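You operate a simulated robot arm through the tools that you are given. There is no shell and no other tool. Be economical: measure what you need, move in short steps, check, and stop when the job is done.

The job below is to be done with a simulated two-armed robot. You get a single attempt, and the scene is never put back.

TASK
Put the number block that says "59" from the top of the filling bench on top of the orange tape roll and the number block that says "92" on top of the carton there. Pick up the grey probe with one hand, pass it to the other hand and put it on the spot under the drum spout. Put the blue scoop from the top of the cream bench on top of the green box and the green scoop on top of the purple planter. Take the blue stopper on the top of the cream bench and put it away on the top of the narrow table. Take the label block that says "Fed" from the top of the cream bench and leave it on top of the silver small tin. Put the moisture meter labelled "56" from the top of the cream bench on top of the orange planter. Fetch the beaker from the top of the cream bench and stand it on the blue handwheel. Take the speckled blue card and leave it in the inside of the grey flood tray. The order is free. Set down upright: number block, label block, moisture meter, beaker.

It is judged by the outcome, as a careful person would: the job done as asked, and still so three seconds after it is handed in. It fails if anything else is knocked over, pushed out of place, dropped, spilled or broken. A push-on lid holds only when it is set on centred and level and pressed home; a screw cap is set on level and turned clockwise until tight.

THE ROBOT
Two 7-joint arms with two-finger parallel grippers on one trunk, on a base that drives. Base frame: it is fixed to the floor where the robot stands at the start and does not move with it; the origin is under the middle of the robot, x ahead of it, y to its left, z up. Lengths are in m, angles in rad, forces in N, time in s.
The left shoulder is at the start at [0.06, 0.189, 1.228], the right one opposite. With the tool pointing down near the work surface each hand reaches from about 0.1 to 0.54 m from the robot's upright axis, wherever it stands, measured 20 degrees to its own side. Places, roughly: beaker [-1.5, -5.5, 0.75]; blue handwheel (6x6x3 cm) [-1.3, -5.6, 0.8]; blue stopper (7x7x5 cm) [-1.5, -4.7, 0.8]; carton [0.5, -0.5, 1]; green box [-1.25, -4, 0.75]; grey probe (4x4x12 cm) [0.5, -2, 0.7]; inside of the grey flood tray [-0.9, -8.8, 0.8]; label block [-1, -5.25, 0.75]; moisture meter [-1, -5.5, 0.75]; number block [0.5, 0, 1]; orange planter (10x10x9 cm) [-1.1, -5.1, 0.8]; orange tape roll (8x8x4 cm) [0.7, -0.4, 0.9]; purple planter (10x10x9 cm) [-1.2, -4.7, 0.8]; scoop [-1, -4.5, 0.75]; small tin (6x6x4 cm) [-1.5, -4.9, 0.8]; speckled blue card (10x3x16 cm) [-1.2, -8.5, 1]; spot under the drum spout (19x23 cm) [-3.02, -1.74, 0.76]; top of the narrow table [-3.1, -3.9, 0.8]. Payload 3.43 kg a hand.
Tool frame (each hand has its own): the origin (TCP) lies between the finger pads and is the grasp point; the fingertips stand 0.03 m ahead of it; z points along the fingers, y is the line along which they close. The gripper opens to 0.094 m. The fingers are 0.028 m wide and 0.01 m thick; the gripper's body (0.05 by 0.096 m) begins 0.055 m behind the TCP.
Orientation is that of the tool frame in the base frame, as a unit quaternion [w, x, y, z]. With the fingers straight down and closing along the base's y, the tool's x points along the base's -x, its y along +y and its z along -z.

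THE INTERFACE
- The arms move only by the tool servo_tool. It takes "left_motion", "right_motion" or both (then of equal length, played together; a hand with none holds still); each is a list of rows, each an object of numbers (a shift or turn left out is 0, a gripper value left out holds the last): "rx", "ry", "rz": the turn, a rotation vector about the tool's x, y, z in rad; "dx", "dy", "dz": the shift along the tool's x, y, z in mm; "jaw": the opening, from 0 (shut) to 1 (fully open). In form: [{"rx": .., "ry": .., "rz": .., "dx": .., "dy": .., "dz": .., "jaw": ..}, ...]. A call has 1 to 12 rows; each row shifts and turns the commanded pose from where the row before left it, along the tool's axes as they then stand. A row lasts 0.2 s, in which the tool goes at most 0.05 m and 0.15 rad; a call with a longer step from one row to the next is refused whole, and so is a gripper value outside its range. Where a pose cannot be reached the arm comes as near as it can. A force on the tool above 40 N (or 10 N above the force at the start of the call, whichever is more), or a blocked arm, ends the call early, and 0.2 s more pass. Each finger travels about 0.153 m/s and halts on what it meets, pressing with about 24 N; the grip force reading is that of the motor and also rises with nothing between the fingers. The clock runs only during rows and for 0.2 s after the last one: add rows that do not move to give the fingers time. It gives the time, the measured TCP pose, the force on the tool (base axes), the opening and the grip force at its end, in the units of the frame above (readings bear some noise), with the torque about the TCP (base axes, N m) and any sound that the robot's microphone picked up.
- Cameras (640 x 400 px; columns grow to the right, rows downward): "scene" is now at [0.0123, -0.0187, 1.7757]; the picture's right is [-0.26, -0.97, 0.00], its down [-0.76, 0.21, -0.61] and it looks along [0.59, -0.16, -0.79] (base axes); focal length 284 px, centre (320, 200). "left" rides on the left gripper at [0.076, -0.014, -0.102] in its tool frame; the picture's right is [0.18, 0.98, 0.00], its down [-0.75, 0.14, -0.64] and it looks along [-0.63, 0.12, 0.77] (tool axes); focal length 243 px, centre (320, 200). "right" rides on the right gripper at [0.076, 0.014, -0.102] in its tool frame; the picture's right is [-0.18, 0.98, 0.00], its down [-0.75, -0.14, -0.64] and it looks along [-0.63, -0.12, 0.77] (tool axes); focal length 243 px, centre (320, 200). There is no depth. A picture from a camera that has moved, and an enlarged one, comes with that camera's place and axes in the base frame and with its lens.
- camera(camera): a new picture of that camera. It takes no simulated time.
- lift_body(by): slides the trunk up (or, below 0, down) by that many m; the arms and the scene camera ride with it, the base frame stays. It gives what a move gives, with no picture.
- roll_base(legs): drives the robot by 1 to 6 legs, each [ahead, left, turn to the left] in m, m and rad, along the robot's own axes; the way and the turn of a leg run together, so that a leg with both is an arc; at most 1.5 m and 3.142 rad a leg. The arms and the cameras ride along, it lands a little off, and it stops where it bumps. It gives what a move gives.
- head_to(pan, tilt): turns the head with the scene camera to pan (to the left, within 1.501 rad either way) and tilt (down, from -0.506 to 1.204), counted from straight ahead of the robot. It gives what a move gives.
- zoom(camera, box): a new picture of the part [left, top, right, bottom] of that camera's present view, enlarged. It takes no simulated time.
- hand_in(): hands the job in; it is judged then, once.

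Go step by step. Nothing tells you exact positions but the pictures and the camera data: compare them with the known pose of the tool, close in by small moves and look again before you grip or let go. The budget is 535 turns and 320 pictures, counting those below and the enlarged ones. Unless the task says otherwise, let go and move clear before handing in, and close with one line.

The tools are called after "Emit:" as name(argument=value, ...) on one line, values as JSON. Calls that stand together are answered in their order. servo_tool: Moves the arms, as the interface text tells. Its arguments: {"type":"object","properties":{"left_motion":{"type":"array"},"right_motion":{"type":"array"}},"required":[]} The other tools are called the same way: lift_body (by) slides the trunk up or down; roll_base (legs) drives the base; head_to (pan, tilt) turns the head that bears the scene camera; camera (camera) takes a picture; zoom (camera, box) takes an enlarged picture of a part of a camera's view; hand_in () hands the job in.

At the start:

```text
clock: 0.0
left_ee_pos: [0.3499, 0.0099, 1.1705]
left_orientation: [0.0, 0.0, 1.0, 0.0]
left_contact_force: [0.2, 0.3, -0.6]
left_moment: [0.01, -0.02, 0.01]
left_width: 0.094
left_grasp_force: 0.0
right_ee_pos: [0.311, -0.2705, 1.1874]
right_orientation: [0.0, 0.0, 1.0, 0.0]
right_contact_force: [-0.9, 0.3, 0.3]
right_moment: [0.0, 0.02, -0.01]
right_width: 0.094
right_grasp_force: 0.1
trunk travel left (down, up): [-0.9, 0.09]
robot x, y, heading: [0.0014, -0.0013, -0.0]
head pan, tilt: [-0.264, 0.915]
```

scene: 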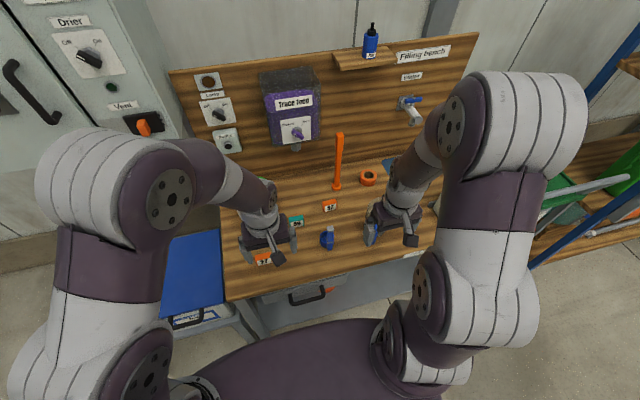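
right: 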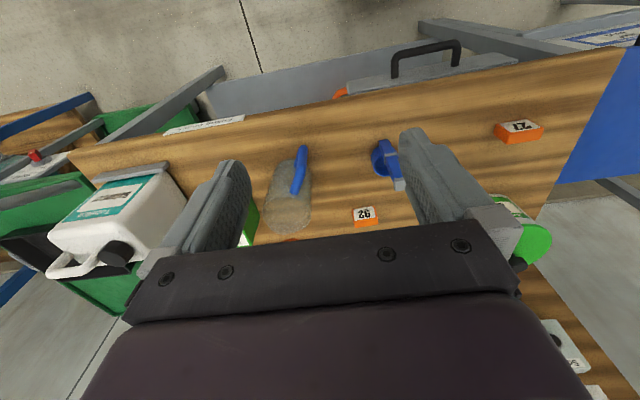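
left: 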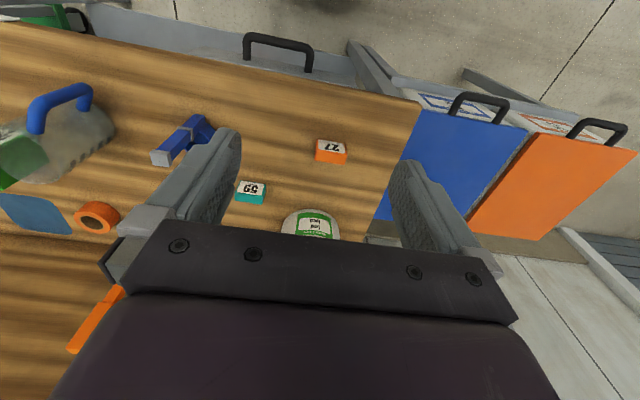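

The filling bench is in front of me, with block 59 (teal) and block 92 (orange) on it. I'll look closer before moving.

Emit:
zoom(camera="scene", box=[200, 120, 460, 300])

Emit:
zoom(camera="left", box=[0, 60, 420, 320])

Emit:
zoom(camera="right", box=[0, 100, 640, 400])

```text
2.22 times, centred on (330, 210) of scene
camera zoom: at [0.0123, -0.0187, 1.7757], right [-0.26, -0.97, 0.0], down [-0.76, 0.21, -0.61], along [0.59, -0.16, -0.79], focal length 631 px, centre (298, 178)
```

zoom: 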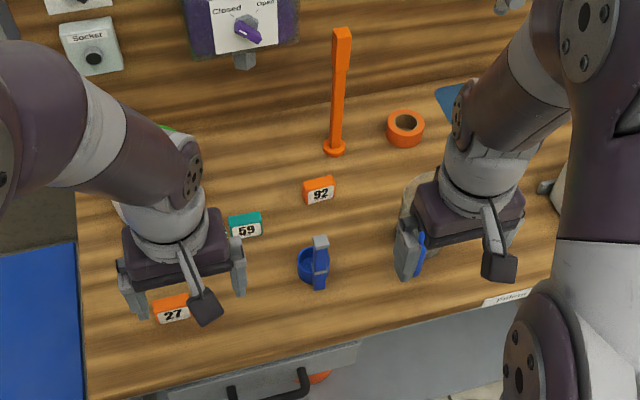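

```text
1.52 times, centred on (210, 190) of left
camera zoom: at [0.2731, -0.0038, 1.2724], right [-0.18, 0.98, 0.0], down [0.75, 0.14, 0.64], along [0.63, 0.12, -0.77], focal length 370 px, centre (488, 215)
```

zoom: 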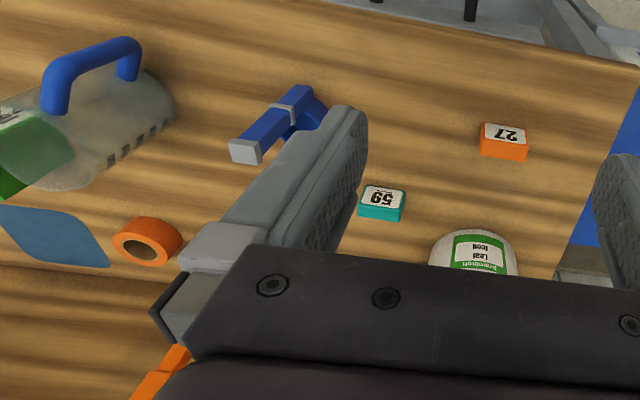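

```text
1.00 times, centred on (320, 250) of right (not enlarged: the box is as wide or as high as the picture)
camera zoom: at [0.2353, -0.2565, 1.2902], right [0.18, 0.98, 0.0], down [0.75, -0.14, 0.64], along [0.63, -0.12, -0.77], focal length 243 px, centre (320, 150)
```

zoom: 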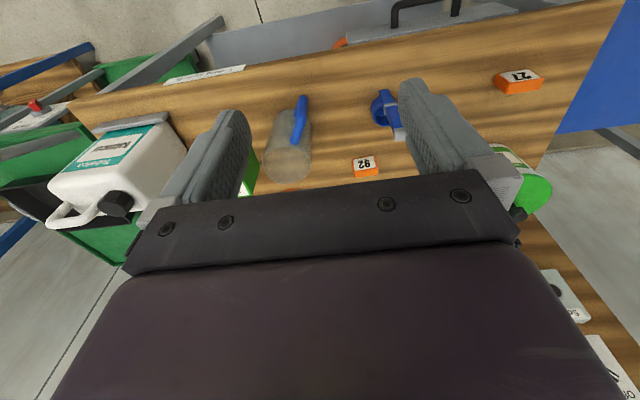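

Emit:
servo_tool(left_motion=[{"dx": 40, "dy": 20}, {"dx": 40, "dy": 20}, {"dx": 20, "dy": 30}, {"dy": 30}, {"dy": 30}], right_motion=[{"dx": 40, "dy": -20}, {"dx": 40, "dy": -20}, {"dx": 20, "dy": -30}, {"dy": -30}, {"dy": -30}])

Emit:
roll_base(legs=[[0.12, -0.15, 0]])

Emit:
camera(camera="scene")

```text
clock: 1.2
left_ee_pos: [0.2474, 0.1379, 1.1705]
left_orientation: [0.001, 0.0, 1.0, -0.001]
left_contact_force: [-0.3, 0.2, 0.3]
left_moment: [0.0, -0.03, -0.01]
left_width: 0.0939
left_grasp_force: 0.0
right_ee_pos: [0.2094, -0.4018, 1.1893]
right_orientation: [0.0, 0.001, 1.0, 0.001]
right_contact_force: [0.8, -1.0, 0.4]
right_moment: [-0.01, 0.01, 0.0]
right_width: 0.094
right_grasp_force: 0.1
trunk travel left (down, up): [-0.9, 0.09]
robot x, y, heading: [-0.0023, 0.0003, 0.001]
head pan, tilt: [-0.264, 0.915]
```

```text
clock: 2.8
left_ee_pos: [0.3656, -0.0078, 1.1705]
left_orientation: [0.001, -0.002, 1.0, 0.0]
left_contact_force: [0.6, 0.5, -0.2]
left_moment: [0.0, -0.02, 0.02]
left_width: 0.0939
left_grasp_force: 0.0
right_ee_pos: [0.3287, -0.5477, 1.1884]
right_orientation: [0.001, -0.002, 1.0, -0.001]
right_contact_force: [0.4, 0.1, 0.1]
right_moment: [-0.03, -0.02, -0.04]
right_width: 0.0939
right_grasp_force: 0.0
trunk travel left (down, up): [-0.9, 0.09]
robot x, y, heading: [0.116, -0.1468, 0.006]
head pan, tilt: [-0.264, 0.915]
```

```text
313 pictures are left
camera scene: at [0.1293, -0.1649, 1.7758], right [-0.26, -0.97, 0.0], down [-0.76, 0.2, -0.61], along [0.59, -0.16, -0.79], focal length 284 px, centre (320, 200)
```

scene: 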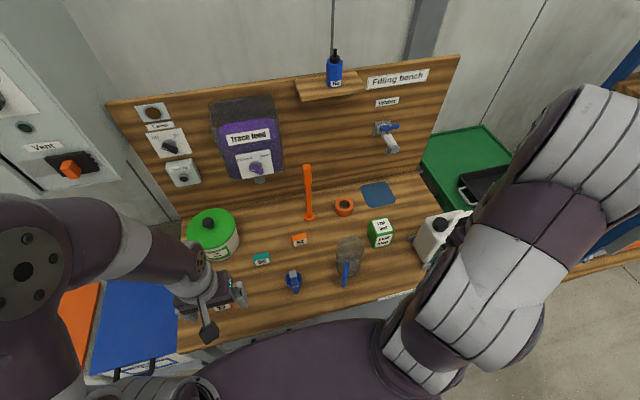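

The carton is the green/white box at right, and the tape roll is behind it. I'll creep closer to the bench.

Emit:
roll_base(legs=[[0.1, -0.05, 0]])

Emit:
head_to(pan=-0.1, tilt=1.1)

Emit:
camera(camera="scene")

Emit:
camera(camera="left")

Emit:
camera(camera="right")

```text
clock: 4.0
left_ee_pos: [0.4559, -0.0536, 1.1691]
left_orientation: [-0.002, -0.001, 1.0, 0.002]
left_contact_force: [0.7, 0.3, -0.1]
left_moment: [0.02, 0.04, 0.0]
left_width: 0.0941
left_grasp_force: 0.0
right_ee_pos: [0.4179, -0.5931, 1.1871]
right_orientation: [-0.003, -0.001, 1.0, 0.001]
right_contact_force: [1.1, 0.9, 0.3]
right_moment: [0.04, 0.09, 0.0]
right_width: 0.0941
right_grasp_force: 0.1
trunk travel left (down, up): [-0.9, 0.09]
robot x, y, heading: [0.2014, -0.1886, -0.001]
head pan, tilt: [-0.264, 0.915]
stopped in leg 1: the robot was blocked; the commanded pose is now the measured one
```

```text
clock: 4.7
left_ee_pos: [0.4491, -0.0504, 1.1714]
left_orientation: [0.0, -0.001, 1.0, 0.0]
left_contact_force: [-0.7, -0.8, 0.2]
left_moment: [-0.01, 0.01, 0.04]
left_width: 0.0939
left_grasp_force: 0.0
right_ee_pos: [0.4119, -0.5901, 1.1887]
right_orientation: [0.0, -0.001, 1.0, 0.0]
right_contact_force: [0.3, 0.5, 0.3]
right_moment: [-0.05, -0.01, 0.01]
right_width: 0.0941
right_grasp_force: 0.1
trunk travel left (down, up): [-0.9, 0.09]
robot x, y, heading: [0.199, -0.1897, 0.0]
head pan, tilt: [-0.099, 1.1]
```

```text
312 pictures are left
camera scene: at [0.2043, -0.1953, 1.7629], right [-0.1, -1.0, 0.0], down [-0.89, 0.09, -0.45], along [0.45, -0.04, -0.89], focal length 284 px, centre (320, 200)
```

scene: 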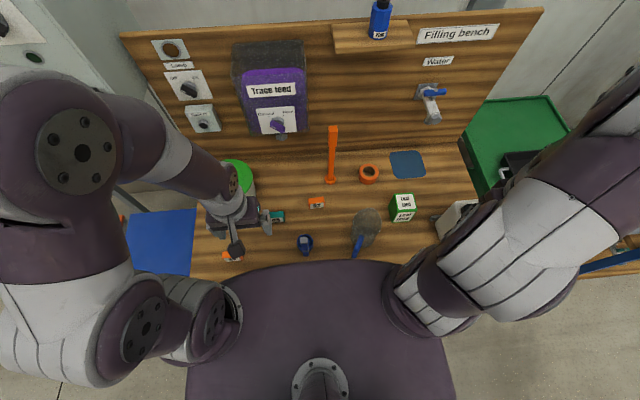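

```text
311 pictures are left
camera left: at [0.3735, -0.0646, 1.2737], right [-0.18, 0.98, 0.0], down [0.75, 0.14, 0.64], along [0.63, 0.12, -0.77], focal length 243 px, centre (320, 200)
```

left: 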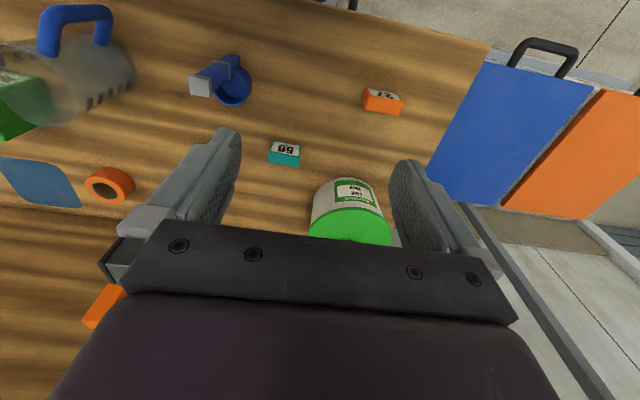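

```text
310 pictures are left
camera right: at [0.3352, -0.5759, 1.2907], right [0.18, 0.98, 0.0], down [0.75, -0.14, 0.64], along [0.63, -0.12, -0.77], focal length 243 px, centre (320, 200)
```

right: 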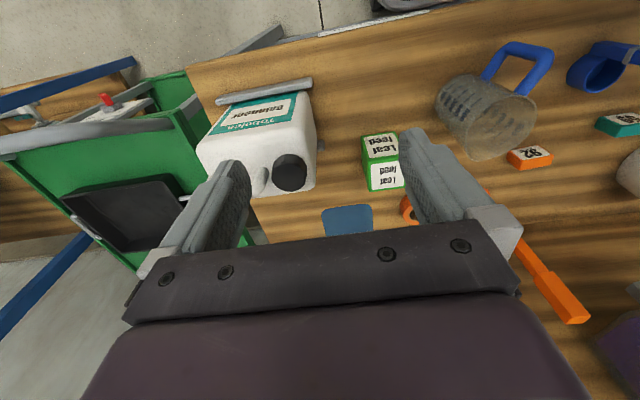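

Emit:
servo_tool(left_motion=[{"dx": -40, "dy": -12, "dz": 20}, {"dx": -40, "dy": -12, "dz": 25}, {"dx": -40, "dy": -12, "dz": 25}, {"dx": -40, "dy": -8, "dz": 25}, {"dx": -25, "dz": 25}, {"dz": 40}, {}])

Emit:
camera(camera="left")

Emit:
zoom(camera="scene", box=[190, 140, 450, 290])

```text
clock: 6.3
left_ee_pos: [0.6344, -0.0961, 1.0119]
left_orientation: [0.001, 0.001, 1.0, 0.001]
left_contact_force: [-0.4, -0.2, -0.7]
left_moment: [0.01, -0.02, -0.01]
left_width: 0.0942
left_grasp_force: 0.0
right_ee_pos: [0.4114, -0.5891, 1.1883]
right_orientation: [0.0, 0.0, 1.0, 0.0]
right_contact_force: [0.3, -0.3, -0.4]
right_moment: [0.01, -0.02, 0.0]
right_width: 0.0941
right_grasp_force: 0.1
trunk travel left (down, up): [-0.9, 0.09]
robot x, y, heading: [0.2027, -0.1893, 0.002]
head pan, tilt: [-0.099, 1.1]
```

```text
309 pictures are left
camera left: at [0.5581, -0.1092, 1.1151], right [-0.18, 0.98, 0.0], down [0.75, 0.14, 0.64], along [0.63, 0.12, -0.77], focal length 243 px, centre (320, 200)
```

left: 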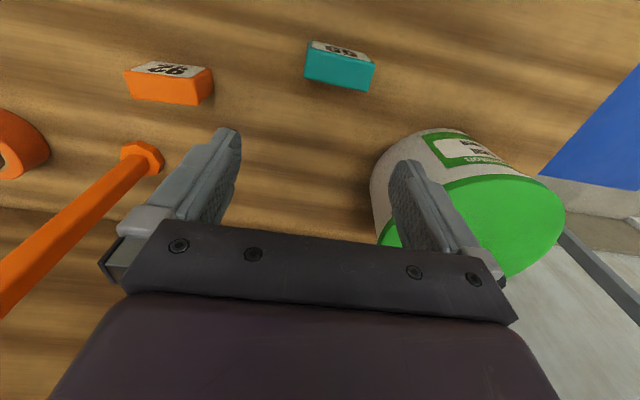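

```text
2.46 times, centred on (320, 215) of scene
camera zoom: at [0.2031, -0.1946, 1.7629], right [-0.1, -1.0, 0.0], down [-0.89, 0.09, -0.45], along [0.45, -0.04, -0.89], focal length 699 px, centre (320, 163)
```

zoom: 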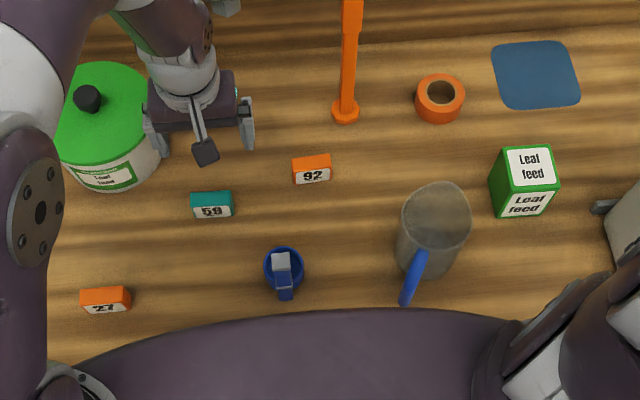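

Emit:
servo_tool(left_motion=[{"dx": 32, "dy": 11}, {"dz": 40}, {"dz": 30}, {}])

Emit:
camera(camera="left")

```text
clock: 7.3
left_ee_pos: [0.6016, -0.084, 0.9423]
left_orientation: [0.0, 0.0, 1.0, 0.0]
left_contact_force: [0.0, -1.1, 0.8]
left_moment: [0.01, -0.06, 0.01]
left_width: 0.0939
left_grasp_force: 0.1
right_ee_pos: [0.4086, -0.5904, 1.1886]
right_orientation: [0.001, -0.001, 1.0, 0.0]
right_contact_force: [0.3, -0.7, 0.3]
right_moment: [0.02, -0.02, 0.01]
right_width: 0.0939
right_grasp_force: 0.1
trunk travel left (down, up): [-0.9, 0.09]
robot x, y, heading: [0.2015, -0.1863, -0.005]
head pan, tilt: [-0.099, 1.1]
```

```text
307 pictures are left
camera left: at [0.526, -0.098, 1.0447], right [-0.18, 0.98, 0.0], down [0.75, 0.14, 0.64], along [0.63, 0.12, -0.77], focal length 243 px, centre (320, 200)
```

left: 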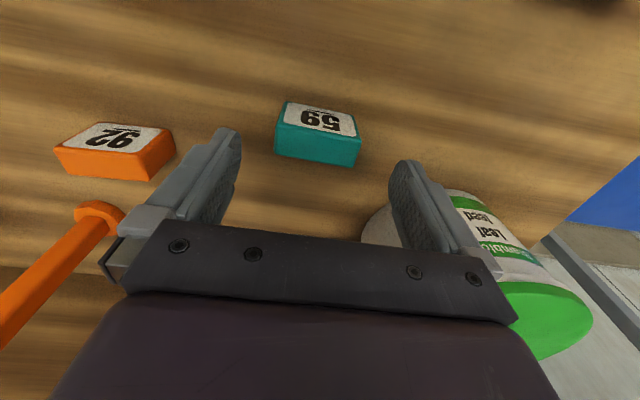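

Emit:
servo_tool(left_motion=[{"dx": -3, "dz": 20}, {"dz": 20}, {}])

Emit:
camera(camera="left")

Emit:
zoom(camera="scene", box=[200, 160, 360, 260])

```text
clock: 8.1
left_ee_pos: [0.6058, -0.0845, 0.9006]
left_orientation: [0.0, 0.0, 1.0, 0.0]
left_contact_force: [0.2, 0.2, -0.2]
left_moment: [-0.02, 0.0, -0.02]
left_width: 0.0941
left_grasp_force: 0.0
right_ee_pos: [0.4105, -0.5904, 1.1889]
right_orientation: [0.0, 0.0, 1.0, -0.001]
right_contact_force: [0.0, 0.4, 0.6]
right_moment: [0.01, -0.02, 0.01]
right_width: 0.0942
right_grasp_force: 0.0
trunk travel left (down, up): [-0.9, 0.09]
robot x, y, heading: [0.1991, -0.1882, -0.004]
head pan, tilt: [-0.099, 1.1]
```

```text
306 pictures are left
camera left: at [0.5297, -0.0985, 1.0041], right [-0.18, 0.98, 0.0], down [0.75, 0.14, 0.64], along [0.63, 0.12, -0.77], focal length 243 px, centre (320, 200)
```

left: 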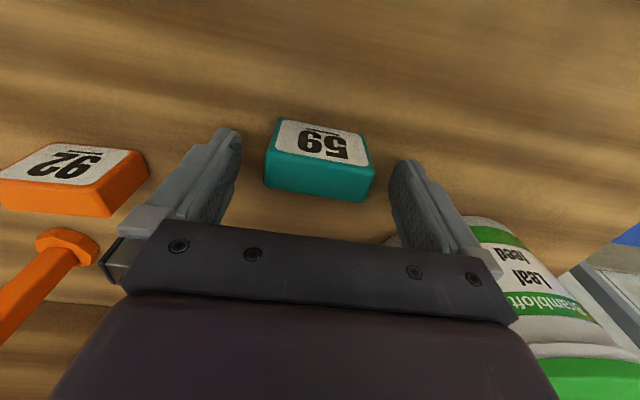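

```text
4.00 times, centred on (280, 210) of scene
camera zoom: at [0.2029, -0.1945, 1.7629], right [-0.1, -1.0, 0.0], down [-0.89, 0.09, -0.45], along [0.45, -0.04, -0.89], focal length 1136 px, centre (480, 160)
```

zoom: 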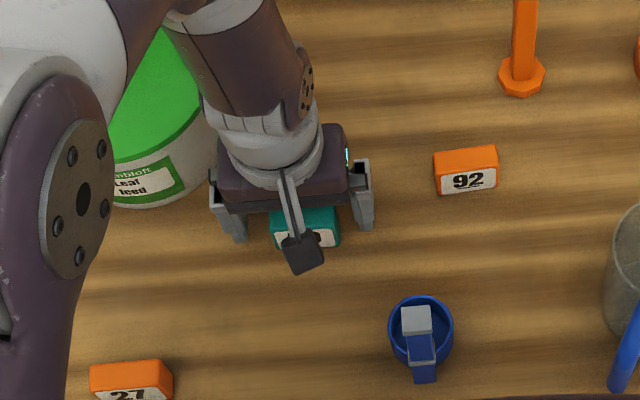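

Emit:
servo_tool(left_motion=[{"dz": 8}, {"jaw": 0.3}, {"jaw": 0.3}, {"jaw": 0.3}, {}])

Emit:
camera(camera="left")

```text
clock: 9.3
left_ee_pos: [0.6059, -0.0839, 0.8935]
left_orientation: [0.0, -0.001, 1.0, 0.001]
left_contact_force: [1.2, 0.6, 2.5]
left_moment: [-0.07, -0.05, 0.01]
left_width: 0.0584
left_grasp_force: 24.0
right_ee_pos: [0.4096, -0.5893, 1.1886]
right_orientation: [0.0, 0.0, 1.0, 0.0]
right_contact_force: [-0.2, 0.6, 0.9]
right_moment: [-0.01, 0.04, 0.02]
right_width: 0.0941
right_grasp_force: 0.0
trunk travel left (down, up): [-0.9, 0.09]
robot x, y, heading: [0.2016, -0.1864, 0.001]
head pan, tilt: [-0.099, 1.1]
```

```text
304 pictures are left
camera left: at [0.5292, -0.0979, 0.9966], right [-0.18, 0.98, 0.0], down [0.75, 0.14, 0.64], along [0.63, 0.12, -0.77], focal length 243 px, centre (320, 200)
```

left: 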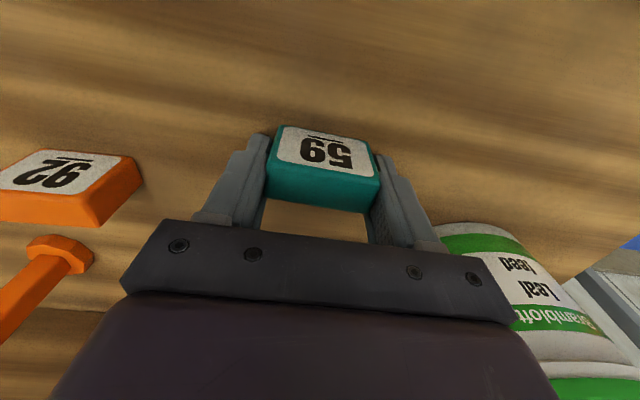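

Emit:
servo_tool(left_motion=[{"dz": -30}, {"dz": -40}, {"dz": -40}, {"dz": -40, "dx": 20}, {"dx": 40, "dy": 20}, {"dx": 40, "dy": 20}, {"dx": 40, "dy": 20}, {}], right_motion=[{"dx": -40, "dy": 40}, {"dx": -40, "dy": 40}, {"dx": -40, "dy": 40}, {"dx": -40, "dy": 40}, {"dx": -40, "dy": 40}, {"dx": -20, "dy": 40, "dz": 10}, {"dx": -10, "dy": 40, "dz": 30}, {"dy": 40, "dz": 30}])

Emit:
servo_tool(right_motion=[{"dy": 40, "dz": 30}, {"dz": 30}, {"dz": 40}, {}])

Emit:
camera(camera="right")

Emit:
camera(camera="scene")

```text
refused: row 1 steps farther than a row can; nothing moved
```

```text
clock: 10.3
left_ee_pos: [0.6051, -0.0833, 0.8944]
left_orientation: [0.001, 0.0, 1.0, 0.0]
left_contact_force: [-1.0, -1.2, 0.4]
left_moment: [-0.06, 0.02, 0.0]
left_width: 0.0582
left_grasp_force: 24.2
right_ee_pos: [0.4091, -0.5479, 1.0893]
right_orientation: [0.0, 0.0, 1.0, -0.001]
right_contact_force: [0.1, 0.0, -0.1]
right_moment: [-0.01, 0.0, 0.02]
right_width: 0.094
right_grasp_force: 0.2
trunk travel left (down, up): [-0.9, 0.09]
robot x, y, heading: [0.2025, -0.1901, -0.003]
head pan, tilt: [-0.099, 1.1]
```

```text
303 pictures are left
camera right: at [0.3322, -0.5339, 1.1911], right [0.18, 0.98, 0.0], down [0.75, -0.14, 0.64], along [0.63, -0.12, -0.77], focal length 243 px, centre (320, 200)
```

right: 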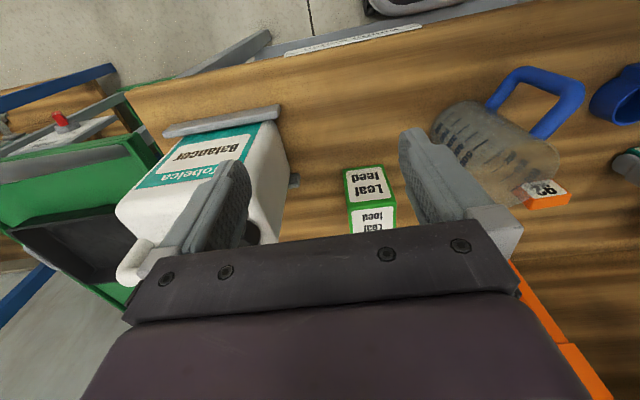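

```text
302 pictures are left
camera scene: at [0.2024, -0.1935, 1.7628], right [-0.1, -1.0, 0.0], down [-0.89, 0.09, -0.45], along [0.45, -0.05, -0.89], focal length 284 px, centre (320, 200)
```

scene: 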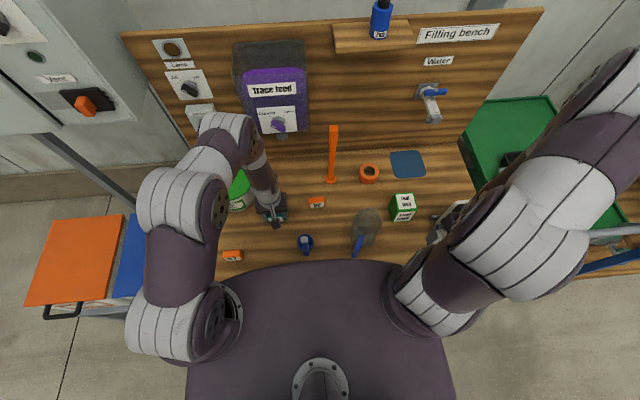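

Emit:
servo_tool(left_motion=[{"dz": -30}, {"dz": -40}, {"dz": -40}, {"dz": -40, "dx": 20}, {"dx": 35, "dy": 20}, {"dx": 35, "dy": 20}, {"dx": 35, "dy": 20}, {}, {}, {}, {}, {}], right_motion=[{"dz": -40}, {"dz": -40}, {"dx": -30, "dy": 35}, {"dx": -30, "dy": 35}, {"dx": -30, "dy": 35}, {"dx": -30, "dy": 35}, {"dx": -30, "dy": 35}, {"dx": -30, "dy": 35}, {"dx": -30, "dy": 35}, {"dx": -20, "dy": 40}, {"dy": 30, "dx": -6}, {}])

Emit:
camera(camera="right")

```text
clock: 12.9
left_ee_pos: [0.4827, -0.0241, 1.0429]
left_orientation: [0.001, 0.001, 1.0, -0.001]
left_contact_force: [0.3, -0.2, -0.4]
left_moment: [0.02, 0.0, -0.01]
left_width: 0.0583
left_grasp_force: 24.0
right_ee_pos: [0.6467, -0.2343, 1.1666]
right_orientation: [0.0, -0.001, 1.0, 0.0]
right_contact_force: [0.1, -0.2, 0.1]
right_moment: [0.0, 0.01, 0.01]
right_width: 0.0938
right_grasp_force: 0.0
trunk travel left (down, up): [-0.9, 0.09]
robot x, y, heading: [0.2026, -0.1928, -0.004]
head pan, tilt: [-0.099, 1.1]
```

```text
301 pictures are left
camera right: at [0.5703, -0.2201, 1.2694], right [0.18, 0.98, 0.0], down [0.75, -0.14, 0.64], along [0.63, -0.12, -0.77], focal length 243 px, centre (320, 200)
```

right: 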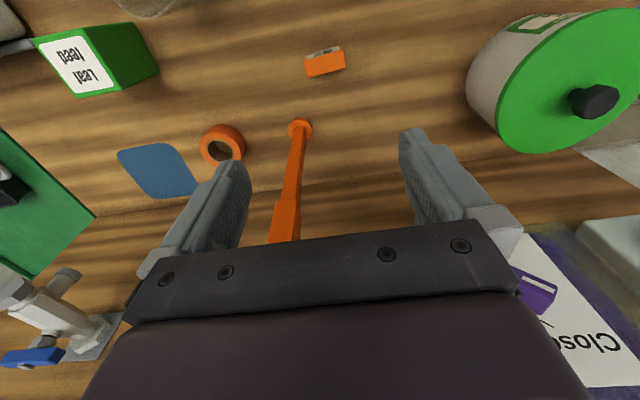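

Emit:
servo_tool(right_motion=[{"dx": 3, "dy": 6, "dz": 40}, {"dz": 45}, {"dz": 45}, {"dz": 45}, {"dz": 45}, {"dz": 20}, {}])

Emit:
camera(camera="right")

```text
clock: 14.5
left_ee_pos: [0.4828, -0.0234, 1.0407]
left_orientation: [0.0, 0.0, 1.0, 0.0]
left_contact_force: [0.0, -0.8, -0.5]
left_moment: [0.02, 0.0, -0.01]
left_width: 0.0582
left_grasp_force: 24.4
right_ee_pos: [0.6434, -0.2305, 0.9291]
right_orientation: [0.0, -0.001, 1.0, 0.001]
right_contact_force: [0.3, -0.7, 0.3]
right_moment: [0.02, -0.01, 0.02]
right_width: 0.094
right_grasp_force: 0.1
trunk travel left (down, up): [-0.9, 0.09]
robot x, y, heading: [0.1977, -0.186, -0.002]
head pan, tilt: [-0.099, 1.1]
```

```text
300 pictures are left
camera right: at [0.5671, -0.2161, 1.0305], right [0.18, 0.98, 0.0], down [0.75, -0.14, 0.64], along [0.63, -0.12, -0.77], focal length 243 px, centre (320, 200)
```

right: 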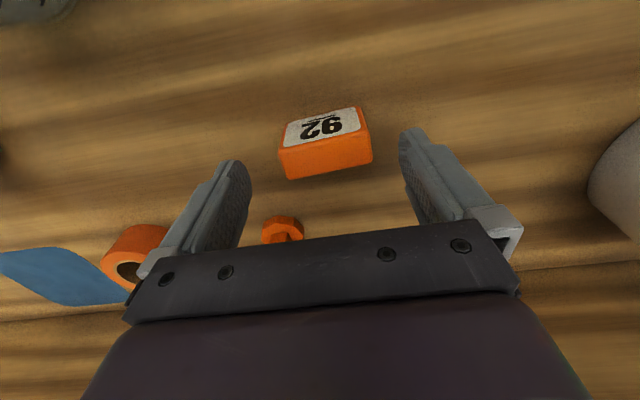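

Emit:
servo_tool(right_motion=[{"dy": 2, "dz": 20}, {"dz": 16}, {"jaw": 0.3}, {"jaw": 0.3}, {"jaw": 0.3}, {}, {"dz": -10}, {"dz": -30}, {"dz": -40}, {"dz": -40}, {}])

Emit:
camera(camera="right")

```text
clock: 16.9
left_ee_pos: [0.4825, -0.0241, 1.0431]
left_orientation: [0.0, 0.0, 1.0, 0.001]
left_contact_force: [-0.2, 0.4, -0.1]
left_moment: [-0.03, 0.0, 0.0]
left_width: 0.0583
left_grasp_force: 23.6
right_ee_pos: [0.6428, -0.2246, 1.0124]
right_orientation: [0.0, -0.001, 1.0, 0.0]
right_contact_force: [0.6, -0.1, -1.4]
right_moment: [-0.01, 0.04, -0.02]
right_width: 0.0583
right_grasp_force: 24.0
trunk travel left (down, up): [-0.9, 0.09]
robot x, y, heading: [0.2009, -0.187, 0.001]
head pan, tilt: [-0.099, 1.1]
```

```text
299 pictures are left
camera right: at [0.5664, -0.2104, 1.115], right [0.18, 0.98, 0.0], down [0.75, -0.14, 0.64], along [0.63, -0.12, -0.77], focal length 243 px, centre (320, 200)
```

right: 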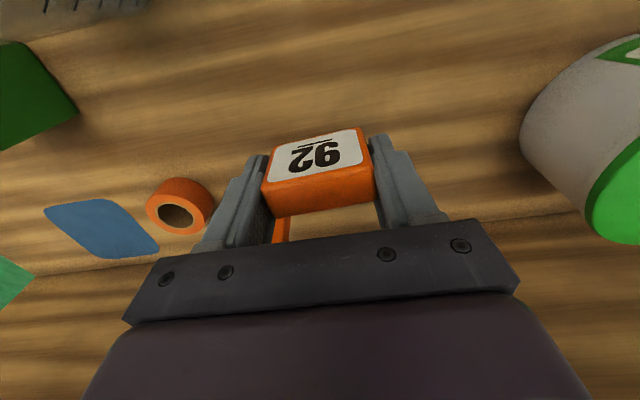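

Emit:
servo_tool(right_motion=[{"dz": -45}, {"dz": -45}, {"dz": -35, "dx": 20}, {"dx": 20, "dy": -35}, {"dx": 18, "dy": -40}, {"dy": -45}, {"dy": -45}, {"dy": -45}, {"dy": -45}, {"dy": -27}, {}])

Emit:
camera(camera="right")

Emit:
zoom(camera="scene", box=[300, 120, 500, 270])

```text
clock: 19.3
left_ee_pos: [0.4841, -0.0233, 1.042]
left_orientation: [0.0, 0.0, 1.0, 0.0]
left_contact_force: [-0.4, 0.2, -0.1]
left_moment: [-0.02, 0.02, 0.01]
left_width: 0.0583
left_grasp_force: 23.3
right_ee_pos: [0.584, -0.508, 1.1359]
right_orientation: [0.0, -0.001, 1.0, -0.001]
right_contact_force: [-0.8, -0.4, -0.2]
right_moment: [-0.02, -0.02, 0.03]
right_width: 0.0585
right_grasp_force: 23.9
trunk travel left (down, up): [-0.9, 0.09]
robot x, y, heading: [0.2002, -0.1906, 0.002]
head pan, tilt: [-0.099, 1.1]
```

```text
298 pictures are left
camera right: at [0.5084, -0.4945, 1.2385], right [0.18, 0.98, 0.0], down [0.75, -0.14, 0.64], along [0.63, -0.12, -0.77], focal length 243 px, centre (320, 200)
```

right: 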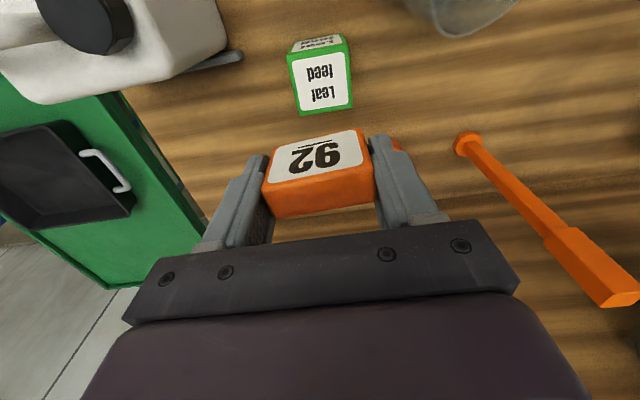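

```text
2.67 times, centred on (400, 195) of scene
camera zoom: at [0.203, -0.1936, 1.7629], right [-0.1, -1.0, 0.0], down [-0.89, 0.09, -0.45], along [0.45, -0.05, -0.89], focal length 758 px, centre (107, 213)
```

zoom: 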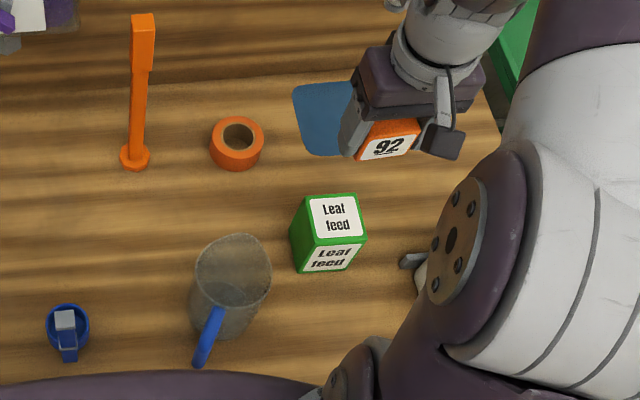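

Emit:
servo_tool(right_motion=[{"dx": 7, "dy": 2, "dz": 40}, {"dz": 40}, {"dz": 20}, {}])

Emit:
camera(camera="right")

Emit:
zoom(camera="scene", box=[340, 150, 480, 250])

```text
clock: 20.3
left_ee_pos: [0.4833, -0.0239, 1.0419]
left_orientation: [0.0, 0.001, 1.0, 0.0]
left_contact_force: [-0.9, 0.1, -1.0]
left_moment: [0.03, -0.01, 0.06]
left_width: 0.058
left_grasp_force: 24.7
right_ee_pos: [0.5778, -0.5072, 1.0369]
right_orientation: [-0.001, 0.0, 1.0, 0.0]
right_contact_force: [0.2, 0.0, -0.1]
right_moment: [0.02, -0.02, 0.0]
right_width: 0.0584
right_grasp_force: 24.3
trunk travel left (down, up): [-0.9, 0.09]
robot x, y, heading: [0.2004, -0.19, -0.002]
head pan, tilt: [-0.099, 1.1]
```

```text
296 pictures are left
camera right: at [0.5005, -0.4931, 1.1389], right [0.18, 0.98, 0.0], down [0.75, -0.14, 0.64], along [0.63, -0.12, -0.77], focal length 243 px, centre (320, 200)
```

right: 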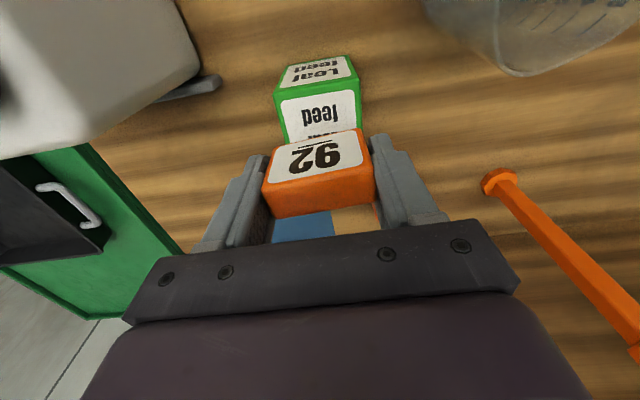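

```text
4.00 times, centred on (410, 200) of scene
camera zoom: at [0.2028, -0.1943, 1.7629], right [-0.1, -1.0, 0.0], down [-0.89, 0.09, -0.45], along [0.45, -0.04, -0.89], focal length 1136 px, centre (-40, 200)
```

zoom: 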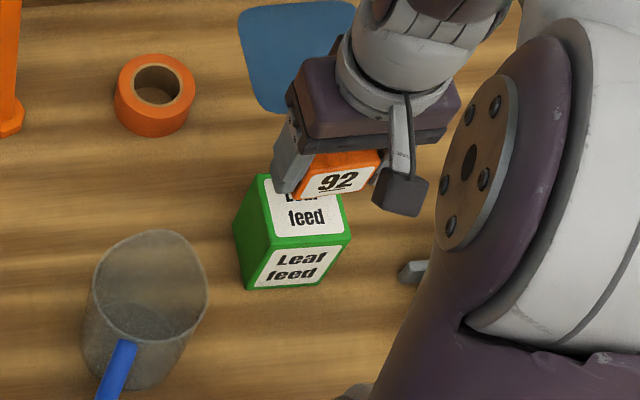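

Emit:
servo_tool(right_motion=[{"dx": 2, "dy": 1, "dz": 15}, {"dz": 12}, {}])

Emit:
zoom(camera="right", box=[220, 40, 420, 220])

```text
clock: 21.1
left_ee_pos: [0.4827, -0.0244, 1.0413]
left_orientation: [-0.001, 0.0, 1.0, 0.0]
left_contact_force: [-0.5, 0.3, -0.3]
left_moment: [-0.01, 0.02, -0.02]
left_width: 0.0586
left_grasp_force: 24.1
right_ee_pos: [0.5749, -0.5051, 1.0095]
right_orientation: [0.0, -0.001, 1.0, 0.0]
right_contact_force: [-0.3, 0.0, 0.4]
right_moment: [-0.01, -0.03, 0.02]
right_width: 0.0585
right_grasp_force: 24.0
trunk travel left (down, up): [-0.9, 0.09]
robot x, y, heading: [0.2018, -0.1899, -0.002]
head pan, tilt: [-0.099, 1.1]
```

```text
2.22 times, centred on (320, 130) of right
camera zoom: at [0.4991, -0.4909, 1.1119], right [0.18, 0.98, 0.0], down [0.75, -0.14, 0.64], along [0.63, -0.12, -0.77], focal length 539 px, centre (320, 356)
```

zoom: 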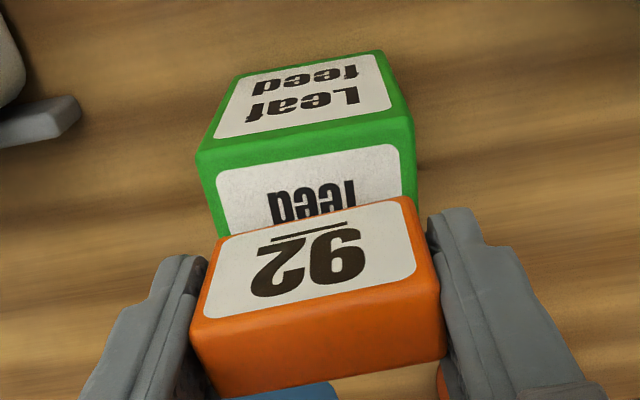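

Emit:
servo_tool(right_motion=[{"dz": 3}, {"dz": 2}, {"dz": 2}, {}])

Emit:
servo_tool(right_motion=[{"dz": 2}, {"dz": 2}, {}])

```text
clock: 22.1
left_ee_pos: [0.4839, -0.0244, 1.042]
left_orientation: [0.0, 0.0, 1.0, 0.0]
left_contact_force: [-0.1, 0.0, -1.0]
left_moment: [-0.01, 0.01, 0.04]
left_width: 0.0584
left_grasp_force: 23.9
right_ee_pos: [0.5754, -0.5048, 1.0026]
right_orientation: [0.0, -0.001, 1.0, 0.0]
right_contact_force: [1.1, 0.3, -0.1]
right_moment: [-0.02, -0.01, -0.03]
right_width: 0.0585
right_grasp_force: 23.7
trunk travel left (down, up): [-0.9, 0.09]
robot x, y, heading: [0.1986, -0.1911, 0.0]
head pan, tilt: [-0.099, 1.1]
```

```text
clock: 22.9
left_ee_pos: [0.4818, -0.0241, 1.0428]
left_orientation: [0.001, -0.001, 1.0, 0.001]
left_contact_force: [-0.4, -0.1, -0.1]
left_moment: [-0.03, 0.0, -0.01]
left_width: 0.0582
left_grasp_force: 23.9
right_ee_pos: [0.5757, -0.5045, 0.9995]
right_orientation: [0.0, -0.001, 1.0, -0.001]
right_contact_force: [0.3, -0.9, -1.2]
right_moment: [0.02, -0.02, 0.01]
right_width: 0.0584
right_grasp_force: 24.2
trunk travel left (down, up): [-0.9, 0.09]
robot x, y, heading: [0.1977, -0.1889, -0.001]
head pan, tilt: [-0.099, 1.1]
```

Emit:
zoom(camera="right", box=[220, 40, 420, 220])

Emit:
servo_tool(right_motion=[{"dz": 2}, {"dz": 2}, {}])

```text
2.22 times, centred on (320, 130) of right
camera zoom: at [0.5001, -0.4906, 1.1014], right [0.18, 0.98, 0.0], down [0.75, -0.14, 0.64], along [0.63, -0.12, -0.77], focal length 539 px, centre (320, 356)
```

zoom: 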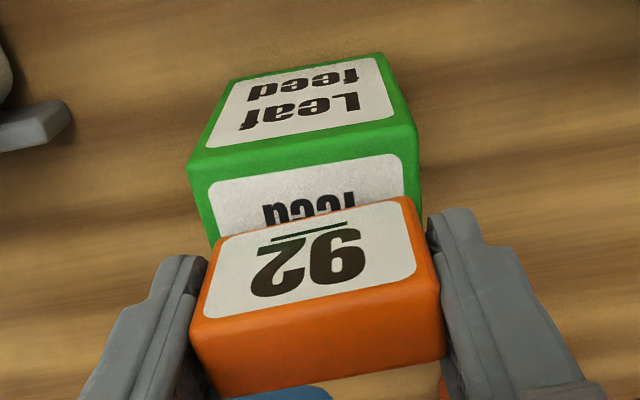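

```text
clock: 23.7
left_ee_pos: [0.4824, -0.0248, 1.0402]
left_orientation: [0.0, 0.0, 1.0, 0.0]
left_contact_force: [0.0, 0.4, -0.4]
left_moment: [0.0, 0.01, -0.01]
left_width: 0.0584
left_grasp_force: 24.6
right_ee_pos: [0.576, -0.5057, 0.9943]
right_orientation: [0.0, -0.001, 1.0, 0.0]
right_contact_force: [0.1, -0.3, -0.6]
right_moment: [0.0, -0.01, -0.01]
right_width: 0.0586
right_grasp_force: 23.8
trunk travel left (down, up): [-0.9, 0.09]
robot x, y, heading: [0.1992, -0.1902, -0.004]
head pan, tilt: [-0.099, 1.1]
```

Emit:
servo_tool(right_motion=[{"dz": 2}, {"dz": 2}, {"dz": 2}, {}])

Emit:
zoom(camera="right", box=[220, 40, 420, 220])

```text
clock: 24.7
left_ee_pos: [0.4841, -0.0239, 1.042]
left_orientation: [0.0, 0.0, 1.0, 0.001]
left_contact_force: [-0.2, -1.3, 0.0]
left_moment: [0.02, -0.01, -0.03]
left_width: 0.0586
left_grasp_force: 24.3
right_ee_pos: [0.5761, -0.5057, 0.9894]
right_orientation: [0.0, 0.0, 1.0, 0.0]
right_contact_force: [0.7, -0.3, -1.0]
right_moment: [0.0, 0.01, -0.01]
right_width: 0.0582
right_grasp_force: 24.2
trunk travel left (down, up): [-0.9, 0.09]
robot x, y, heading: [0.2048, -0.1893, -0.002]
head pan, tilt: [-0.099, 1.1]
```

```text
2.22 times, centred on (320, 130) of right
camera zoom: at [0.5003, -0.4911, 1.0915], right [0.18, 0.98, 0.0], down [0.75, -0.14, 0.64], along [0.63, -0.12, -0.77], focal length 539 px, centre (320, 356)
```

zoom: 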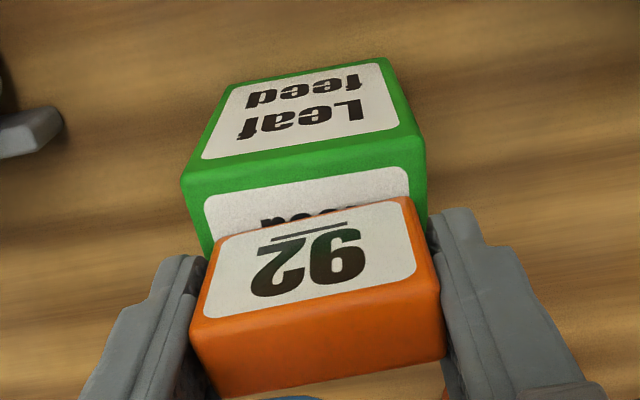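

Emit:
servo_tool(right_motion=[{"dz": 2}, {"dz": 2}, {"dz": 2}, {}])

Emit:
servo_tool(right_motion=[{"dz": 2}, {"dz": 2}, {"dz": 1}, {}])

Emit:
zoom(camera="right", box=[220, 40, 420, 220])

```text
clock: 25.7
left_ee_pos: [0.4829, -0.0232, 1.0422]
left_orientation: [0.002, 0.0, 1.0, 0.0]
left_contact_force: [-0.2, -0.6, -0.3]
left_moment: [0.02, -0.01, 0.0]
left_width: 0.058
left_grasp_force: 24.2
right_ee_pos: [0.5759, -0.5045, 0.9844]
right_orientation: [0.002, -0.001, 1.0, -0.001]
right_contact_force: [1.4, -4.4, 18.7]
right_moment: [0.06, 0.12, 0.02]
right_width: 0.0585
right_grasp_force: 24.1
trunk travel left (down, up): [-0.9, 0.09]
robot x, y, heading: [0.1968, -0.1895, -0.0]
head pan, tilt: [-0.099, 1.1]
```

```text
clock: 26.2
left_ee_pos: [0.4815, -0.022, 1.0418]
left_orientation: [0.002, 0.001, 1.0, -0.001]
left_contact_force: [-0.2, 0.3, -1.6]
left_moment: [-0.01, 0.0, 0.01]
left_width: 0.0581
left_grasp_force: 24.6
right_ee_pos: [0.5762, -0.5049, 0.9859]
right_orientation: [0.004, -0.002, 1.0, -0.002]
right_contact_force: [-6.6, 1.6, 27.1]
right_moment: [0.64, 0.57, 0.21]
right_width: 0.0585
right_grasp_force: 23.5
trunk travel left (down, up): [-0.9, 0.09]
robot x, y, heading: [0.2005, -0.1883, -0.002]
head pan, tilt: [-0.099, 1.1]
stopped in row 2 (right hand): the force on the tool passed its limit at 44 N (the readings are from after the stop); the commanded pose is now the measured one
```

```text
2.22 times, centred on (320, 130) of right
camera zoom: at [0.4993, -0.4902, 1.0869], right [0.18, 0.98, 0.0], down [0.75, -0.14, 0.65], along [0.64, -0.12, -0.76], focal length 539 px, centre (320, 356)
```

zoom: 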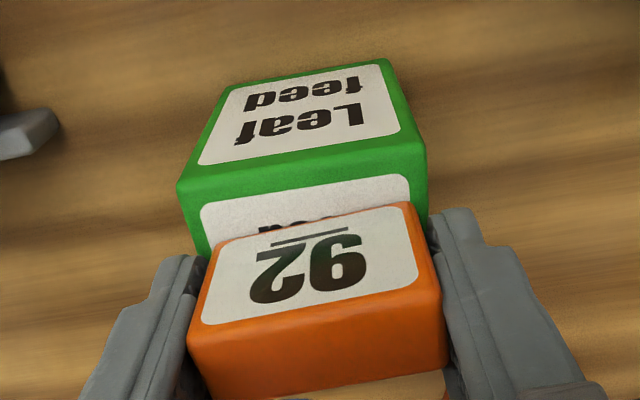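

Block 92 is in contact with the carton top. I'll relax slightly, then release.

Emit:
servo_tool(right_motion=[{"dz": -1.5}, {}, {"jaw": 0.75}, {"jaw": 0.85}, {"jaw": 0.9}, {}])

Emit:
camera(camera="right")

```text
clock: 27.6
left_ee_pos: [0.4821, -0.0246, 1.0414]
left_orientation: [0.0, 0.0, 1.0, 0.0]
left_contact_force: [0.2, -0.1, -0.4]
left_moment: [0.02, -0.01, -0.01]
left_width: 0.0581
left_grasp_force: 23.6
right_ee_pos: [0.5796, -0.5057, 0.9844]
right_orientation: [0.004, 0.0, 1.0, 0.0]
right_contact_force: [-0.1, 0.2, 0.4]
right_moment: [0.01, 0.02, 0.01]
right_width: 0.0846
right_grasp_force: 0.0
trunk travel left (down, up): [-0.9, 0.09]
robot x, y, heading: [0.1976, -0.1907, -0.001]
head pan, tilt: [-0.099, 1.1]
```

```text
290 pictures are left
camera right: at [0.5022, -0.4917, 1.0864], right [0.18, 0.98, 0.0], down [0.75, -0.14, 0.65], along [0.63, -0.12, -0.76], focal length 243 px, centre (320, 200)
```

right: 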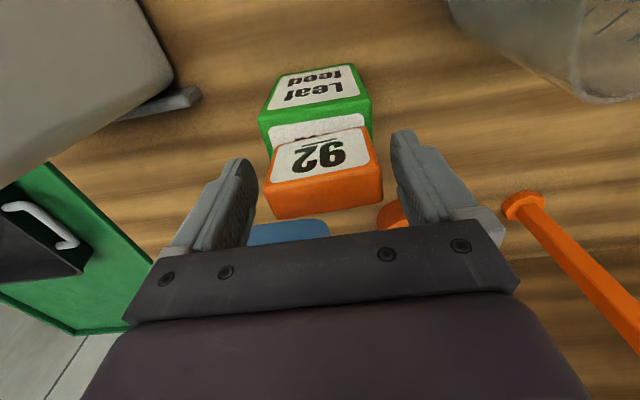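

Emit:
servo_tool(right_motion=[{"dz": -20}, {"dz": -40}, {"dz": -40}, {"dz": -45}, {"dz": -45}, {"dx": 45}, {"dx": 45}, {"dx": 40, "dy": -20}, {"dx": 30, "dy": -30}, {}])

Emit:
zoom(camera="scene", box=[300, 120, 500, 270])

```text
clock: 29.8
left_ee_pos: [0.4826, -0.0233, 1.0425]
left_orientation: [-0.001, 0.0, 1.0, 0.0]
left_contact_force: [-0.3, -0.3, -0.4]
left_moment: [0.03, 0.01, 0.06]
left_width: 0.0579
left_grasp_force: 24.0
right_ee_pos: [0.4167, -0.5576, 1.1747]
right_orientation: [0.003, 0.001, 1.0, -0.001]
right_contact_force: [-0.6, -0.1, 0.4]
right_moment: [0.01, 0.0, -0.02]
right_width: 0.0847
right_grasp_force: 0.1
trunk travel left (down, up): [-0.9, 0.09]
robot x, y, heading: [0.1978, -0.1881, 0.003]
head pan, tilt: [-0.099, 1.1]
```

```text
2.67 times, centred on (400, 195) of scene
camera zoom: at [0.2035, -0.1936, 1.7629], right [-0.1, -1.0, 0.0], down [-0.89, 0.09, -0.45], along [0.45, -0.05, -0.89], focal length 758 px, centre (107, 213)
```

zoom: 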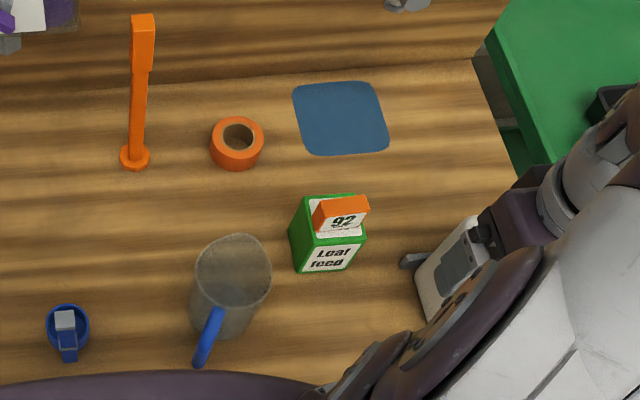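

Emit:
servo_tool(left_motion=[{"dz": -45}, {"dz": -45}, {"dz": -45}, {"dz": -15}, {}])

Emit:
roll_base(legs=[[-0.03, 0, 0], [0, -0.36, 0]])

Emit:
camera(camera="scene")

```text
clock: 31.0
left_ee_pos: [0.4817, -0.0234, 1.1915]
left_orientation: [-0.001, 0.0, 1.0, 0.0]
left_contact_force: [0.0, -0.3, -1.0]
left_moment: [-0.02, 0.0, 0.02]
left_width: 0.0582
left_grasp_force: 24.1
right_ee_pos: [0.4153, -0.5565, 1.1741]
right_orientation: [0.002, -0.001, 1.0, -0.001]
right_contact_force: [-0.1, -0.6, -0.6]
right_moment: [0.01, -0.03, -0.05]
right_width: 0.0846
right_grasp_force: 0.1
trunk travel left (down, up): [-0.9, 0.09]
robot x, y, heading: [0.1987, -0.1883, 0.001]
head pan, tilt: [-0.099, 1.1]
```

```text
clock: 33.8
left_ee_pos: [0.4532, -0.3828, 1.19]
left_orientation: [0.0, -0.002, 1.0, -0.001]
left_contact_force: [0.0, 0.2, -0.4]
left_moment: [-0.01, 0.0, 0.01]
left_width: 0.058
left_grasp_force: 24.0
right_ee_pos: [0.3879, -0.9145, 1.1755]
right_orientation: [0.003, -0.002, 1.0, -0.002]
right_contact_force: [-1.4, 1.0, 0.1]
right_moment: [0.0, 0.01, 0.01]
right_width: 0.0846
right_grasp_force: 0.1
trunk travel left (down, up): [-0.9, 0.09]
robot x, y, heading: [0.1735, -0.5502, 0.001]
head pan, tilt: [-0.099, 1.1]
```

```text
288 pictures are left
camera scene: at [0.1737, -0.5532, 1.7629], right [-0.1, -1.0, 0.0], down [-0.89, 0.08, -0.45], along [0.45, -0.04, -0.89], focal length 284 px, centre (320, 200)
```

scene: 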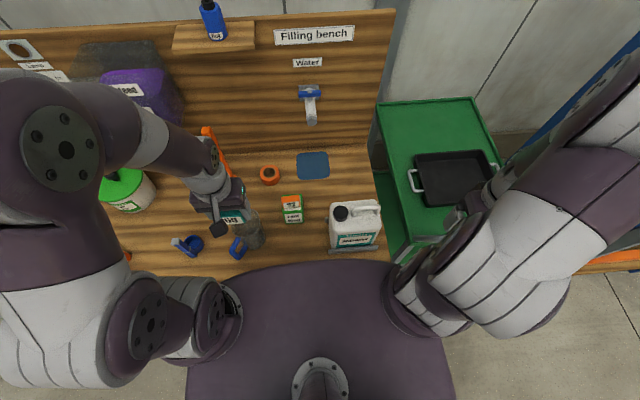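

Emit:
roll_base(legs=[[0.08, 0, 0]])

Emit:
servo_tool(left_motion=[{"dx": -45}, {"dx": -45}, {"dx": -45}, {"dx": -40}, {"dx": -35}, {}, {}])

Emit:
camera(camera="left")

Emit:
zoom(camera="scene", box=[150, 100, 390, 270])

```text
clock: 34.7
left_ee_pos: [0.4856, -0.3791, 1.1892]
left_orientation: [0.0, 0.0, 1.0, 0.0]
left_contact_force: [1.0, 1.5, -0.4]
left_moment: [-0.01, 0.01, 0.0]
left_width: 0.0583
left_grasp_force: 23.6
right_ee_pos: [0.4193, -0.9107, 1.1736]
right_orientation: [0.002, -0.001, 1.0, -0.001]
right_contact_force: [0.2, 0.2, 0.7]
right_moment: [-0.01, 0.07, 0.0]
right_width: 0.0846
right_grasp_force: 0.1
trunk travel left (down, up): [-0.9, 0.09]
robot x, y, heading: [0.2002, -0.5401, 0.004]
head pan, tilt: [-0.099, 1.1]
stopped in leg 1: the robot was blocked; the commanded pose is now the measured one
```

```text
clock: 36.3
left_ee_pos: [0.6924, -0.3777, 1.1906]
left_orientation: [0.001, 0.001, 1.0, 0.0]
left_contact_force: [0.0, -0.9, 0.1]
left_moment: [-0.01, -0.01, 0.01]
left_width: 0.0581
left_grasp_force: 24.1
right_ee_pos: [0.4149, -0.9113, 1.174]
right_orientation: [0.003, 0.0, 1.0, -0.001]
right_contact_force: [-0.5, 0.4, -0.3]
right_moment: [0.0, 0.01, 0.0]
right_width: 0.0846
right_grasp_force: 0.0
trunk travel left (down, up): [-0.9, 0.09]
robot x, y, heading: [0.2012, -0.5433, -0.002]
head pan, tilt: [-0.099, 1.1]
```

```text
287 pictures are left
camera left: at [0.6166, -0.3925, 1.2933], right [-0.18, 0.98, 0.0], down [0.75, 0.14, 0.64], along [0.63, 0.12, -0.77], focal length 243 px, centre (320, 200)
```

left: 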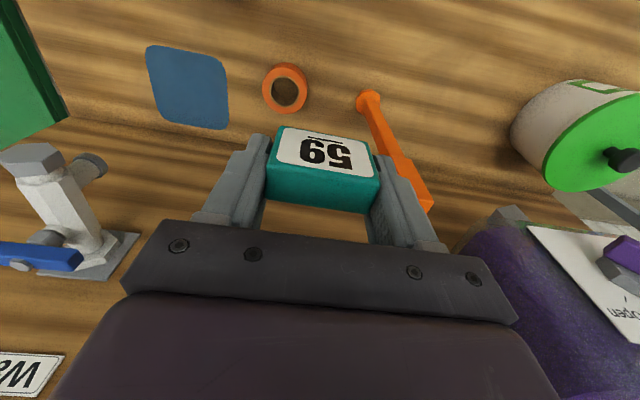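

```text
2.35 times, centred on (270, 185) of scene
camera zoom: at [0.2026, -0.549, 1.7629], right [-0.1, -1.0, 0.0], down [-0.89, 0.09, -0.45], along [0.45, -0.04, -0.89], focal length 668 px, centre (438, 235)
```

zoom: 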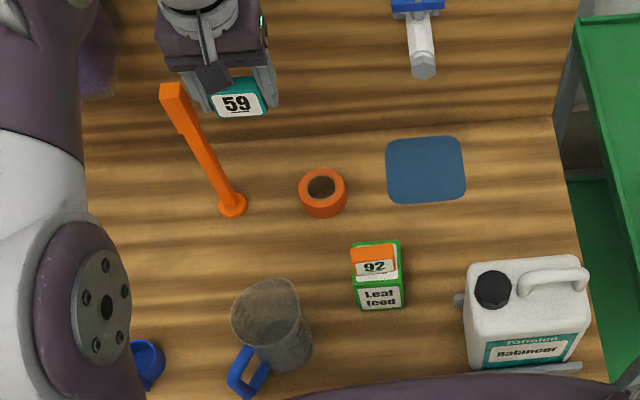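

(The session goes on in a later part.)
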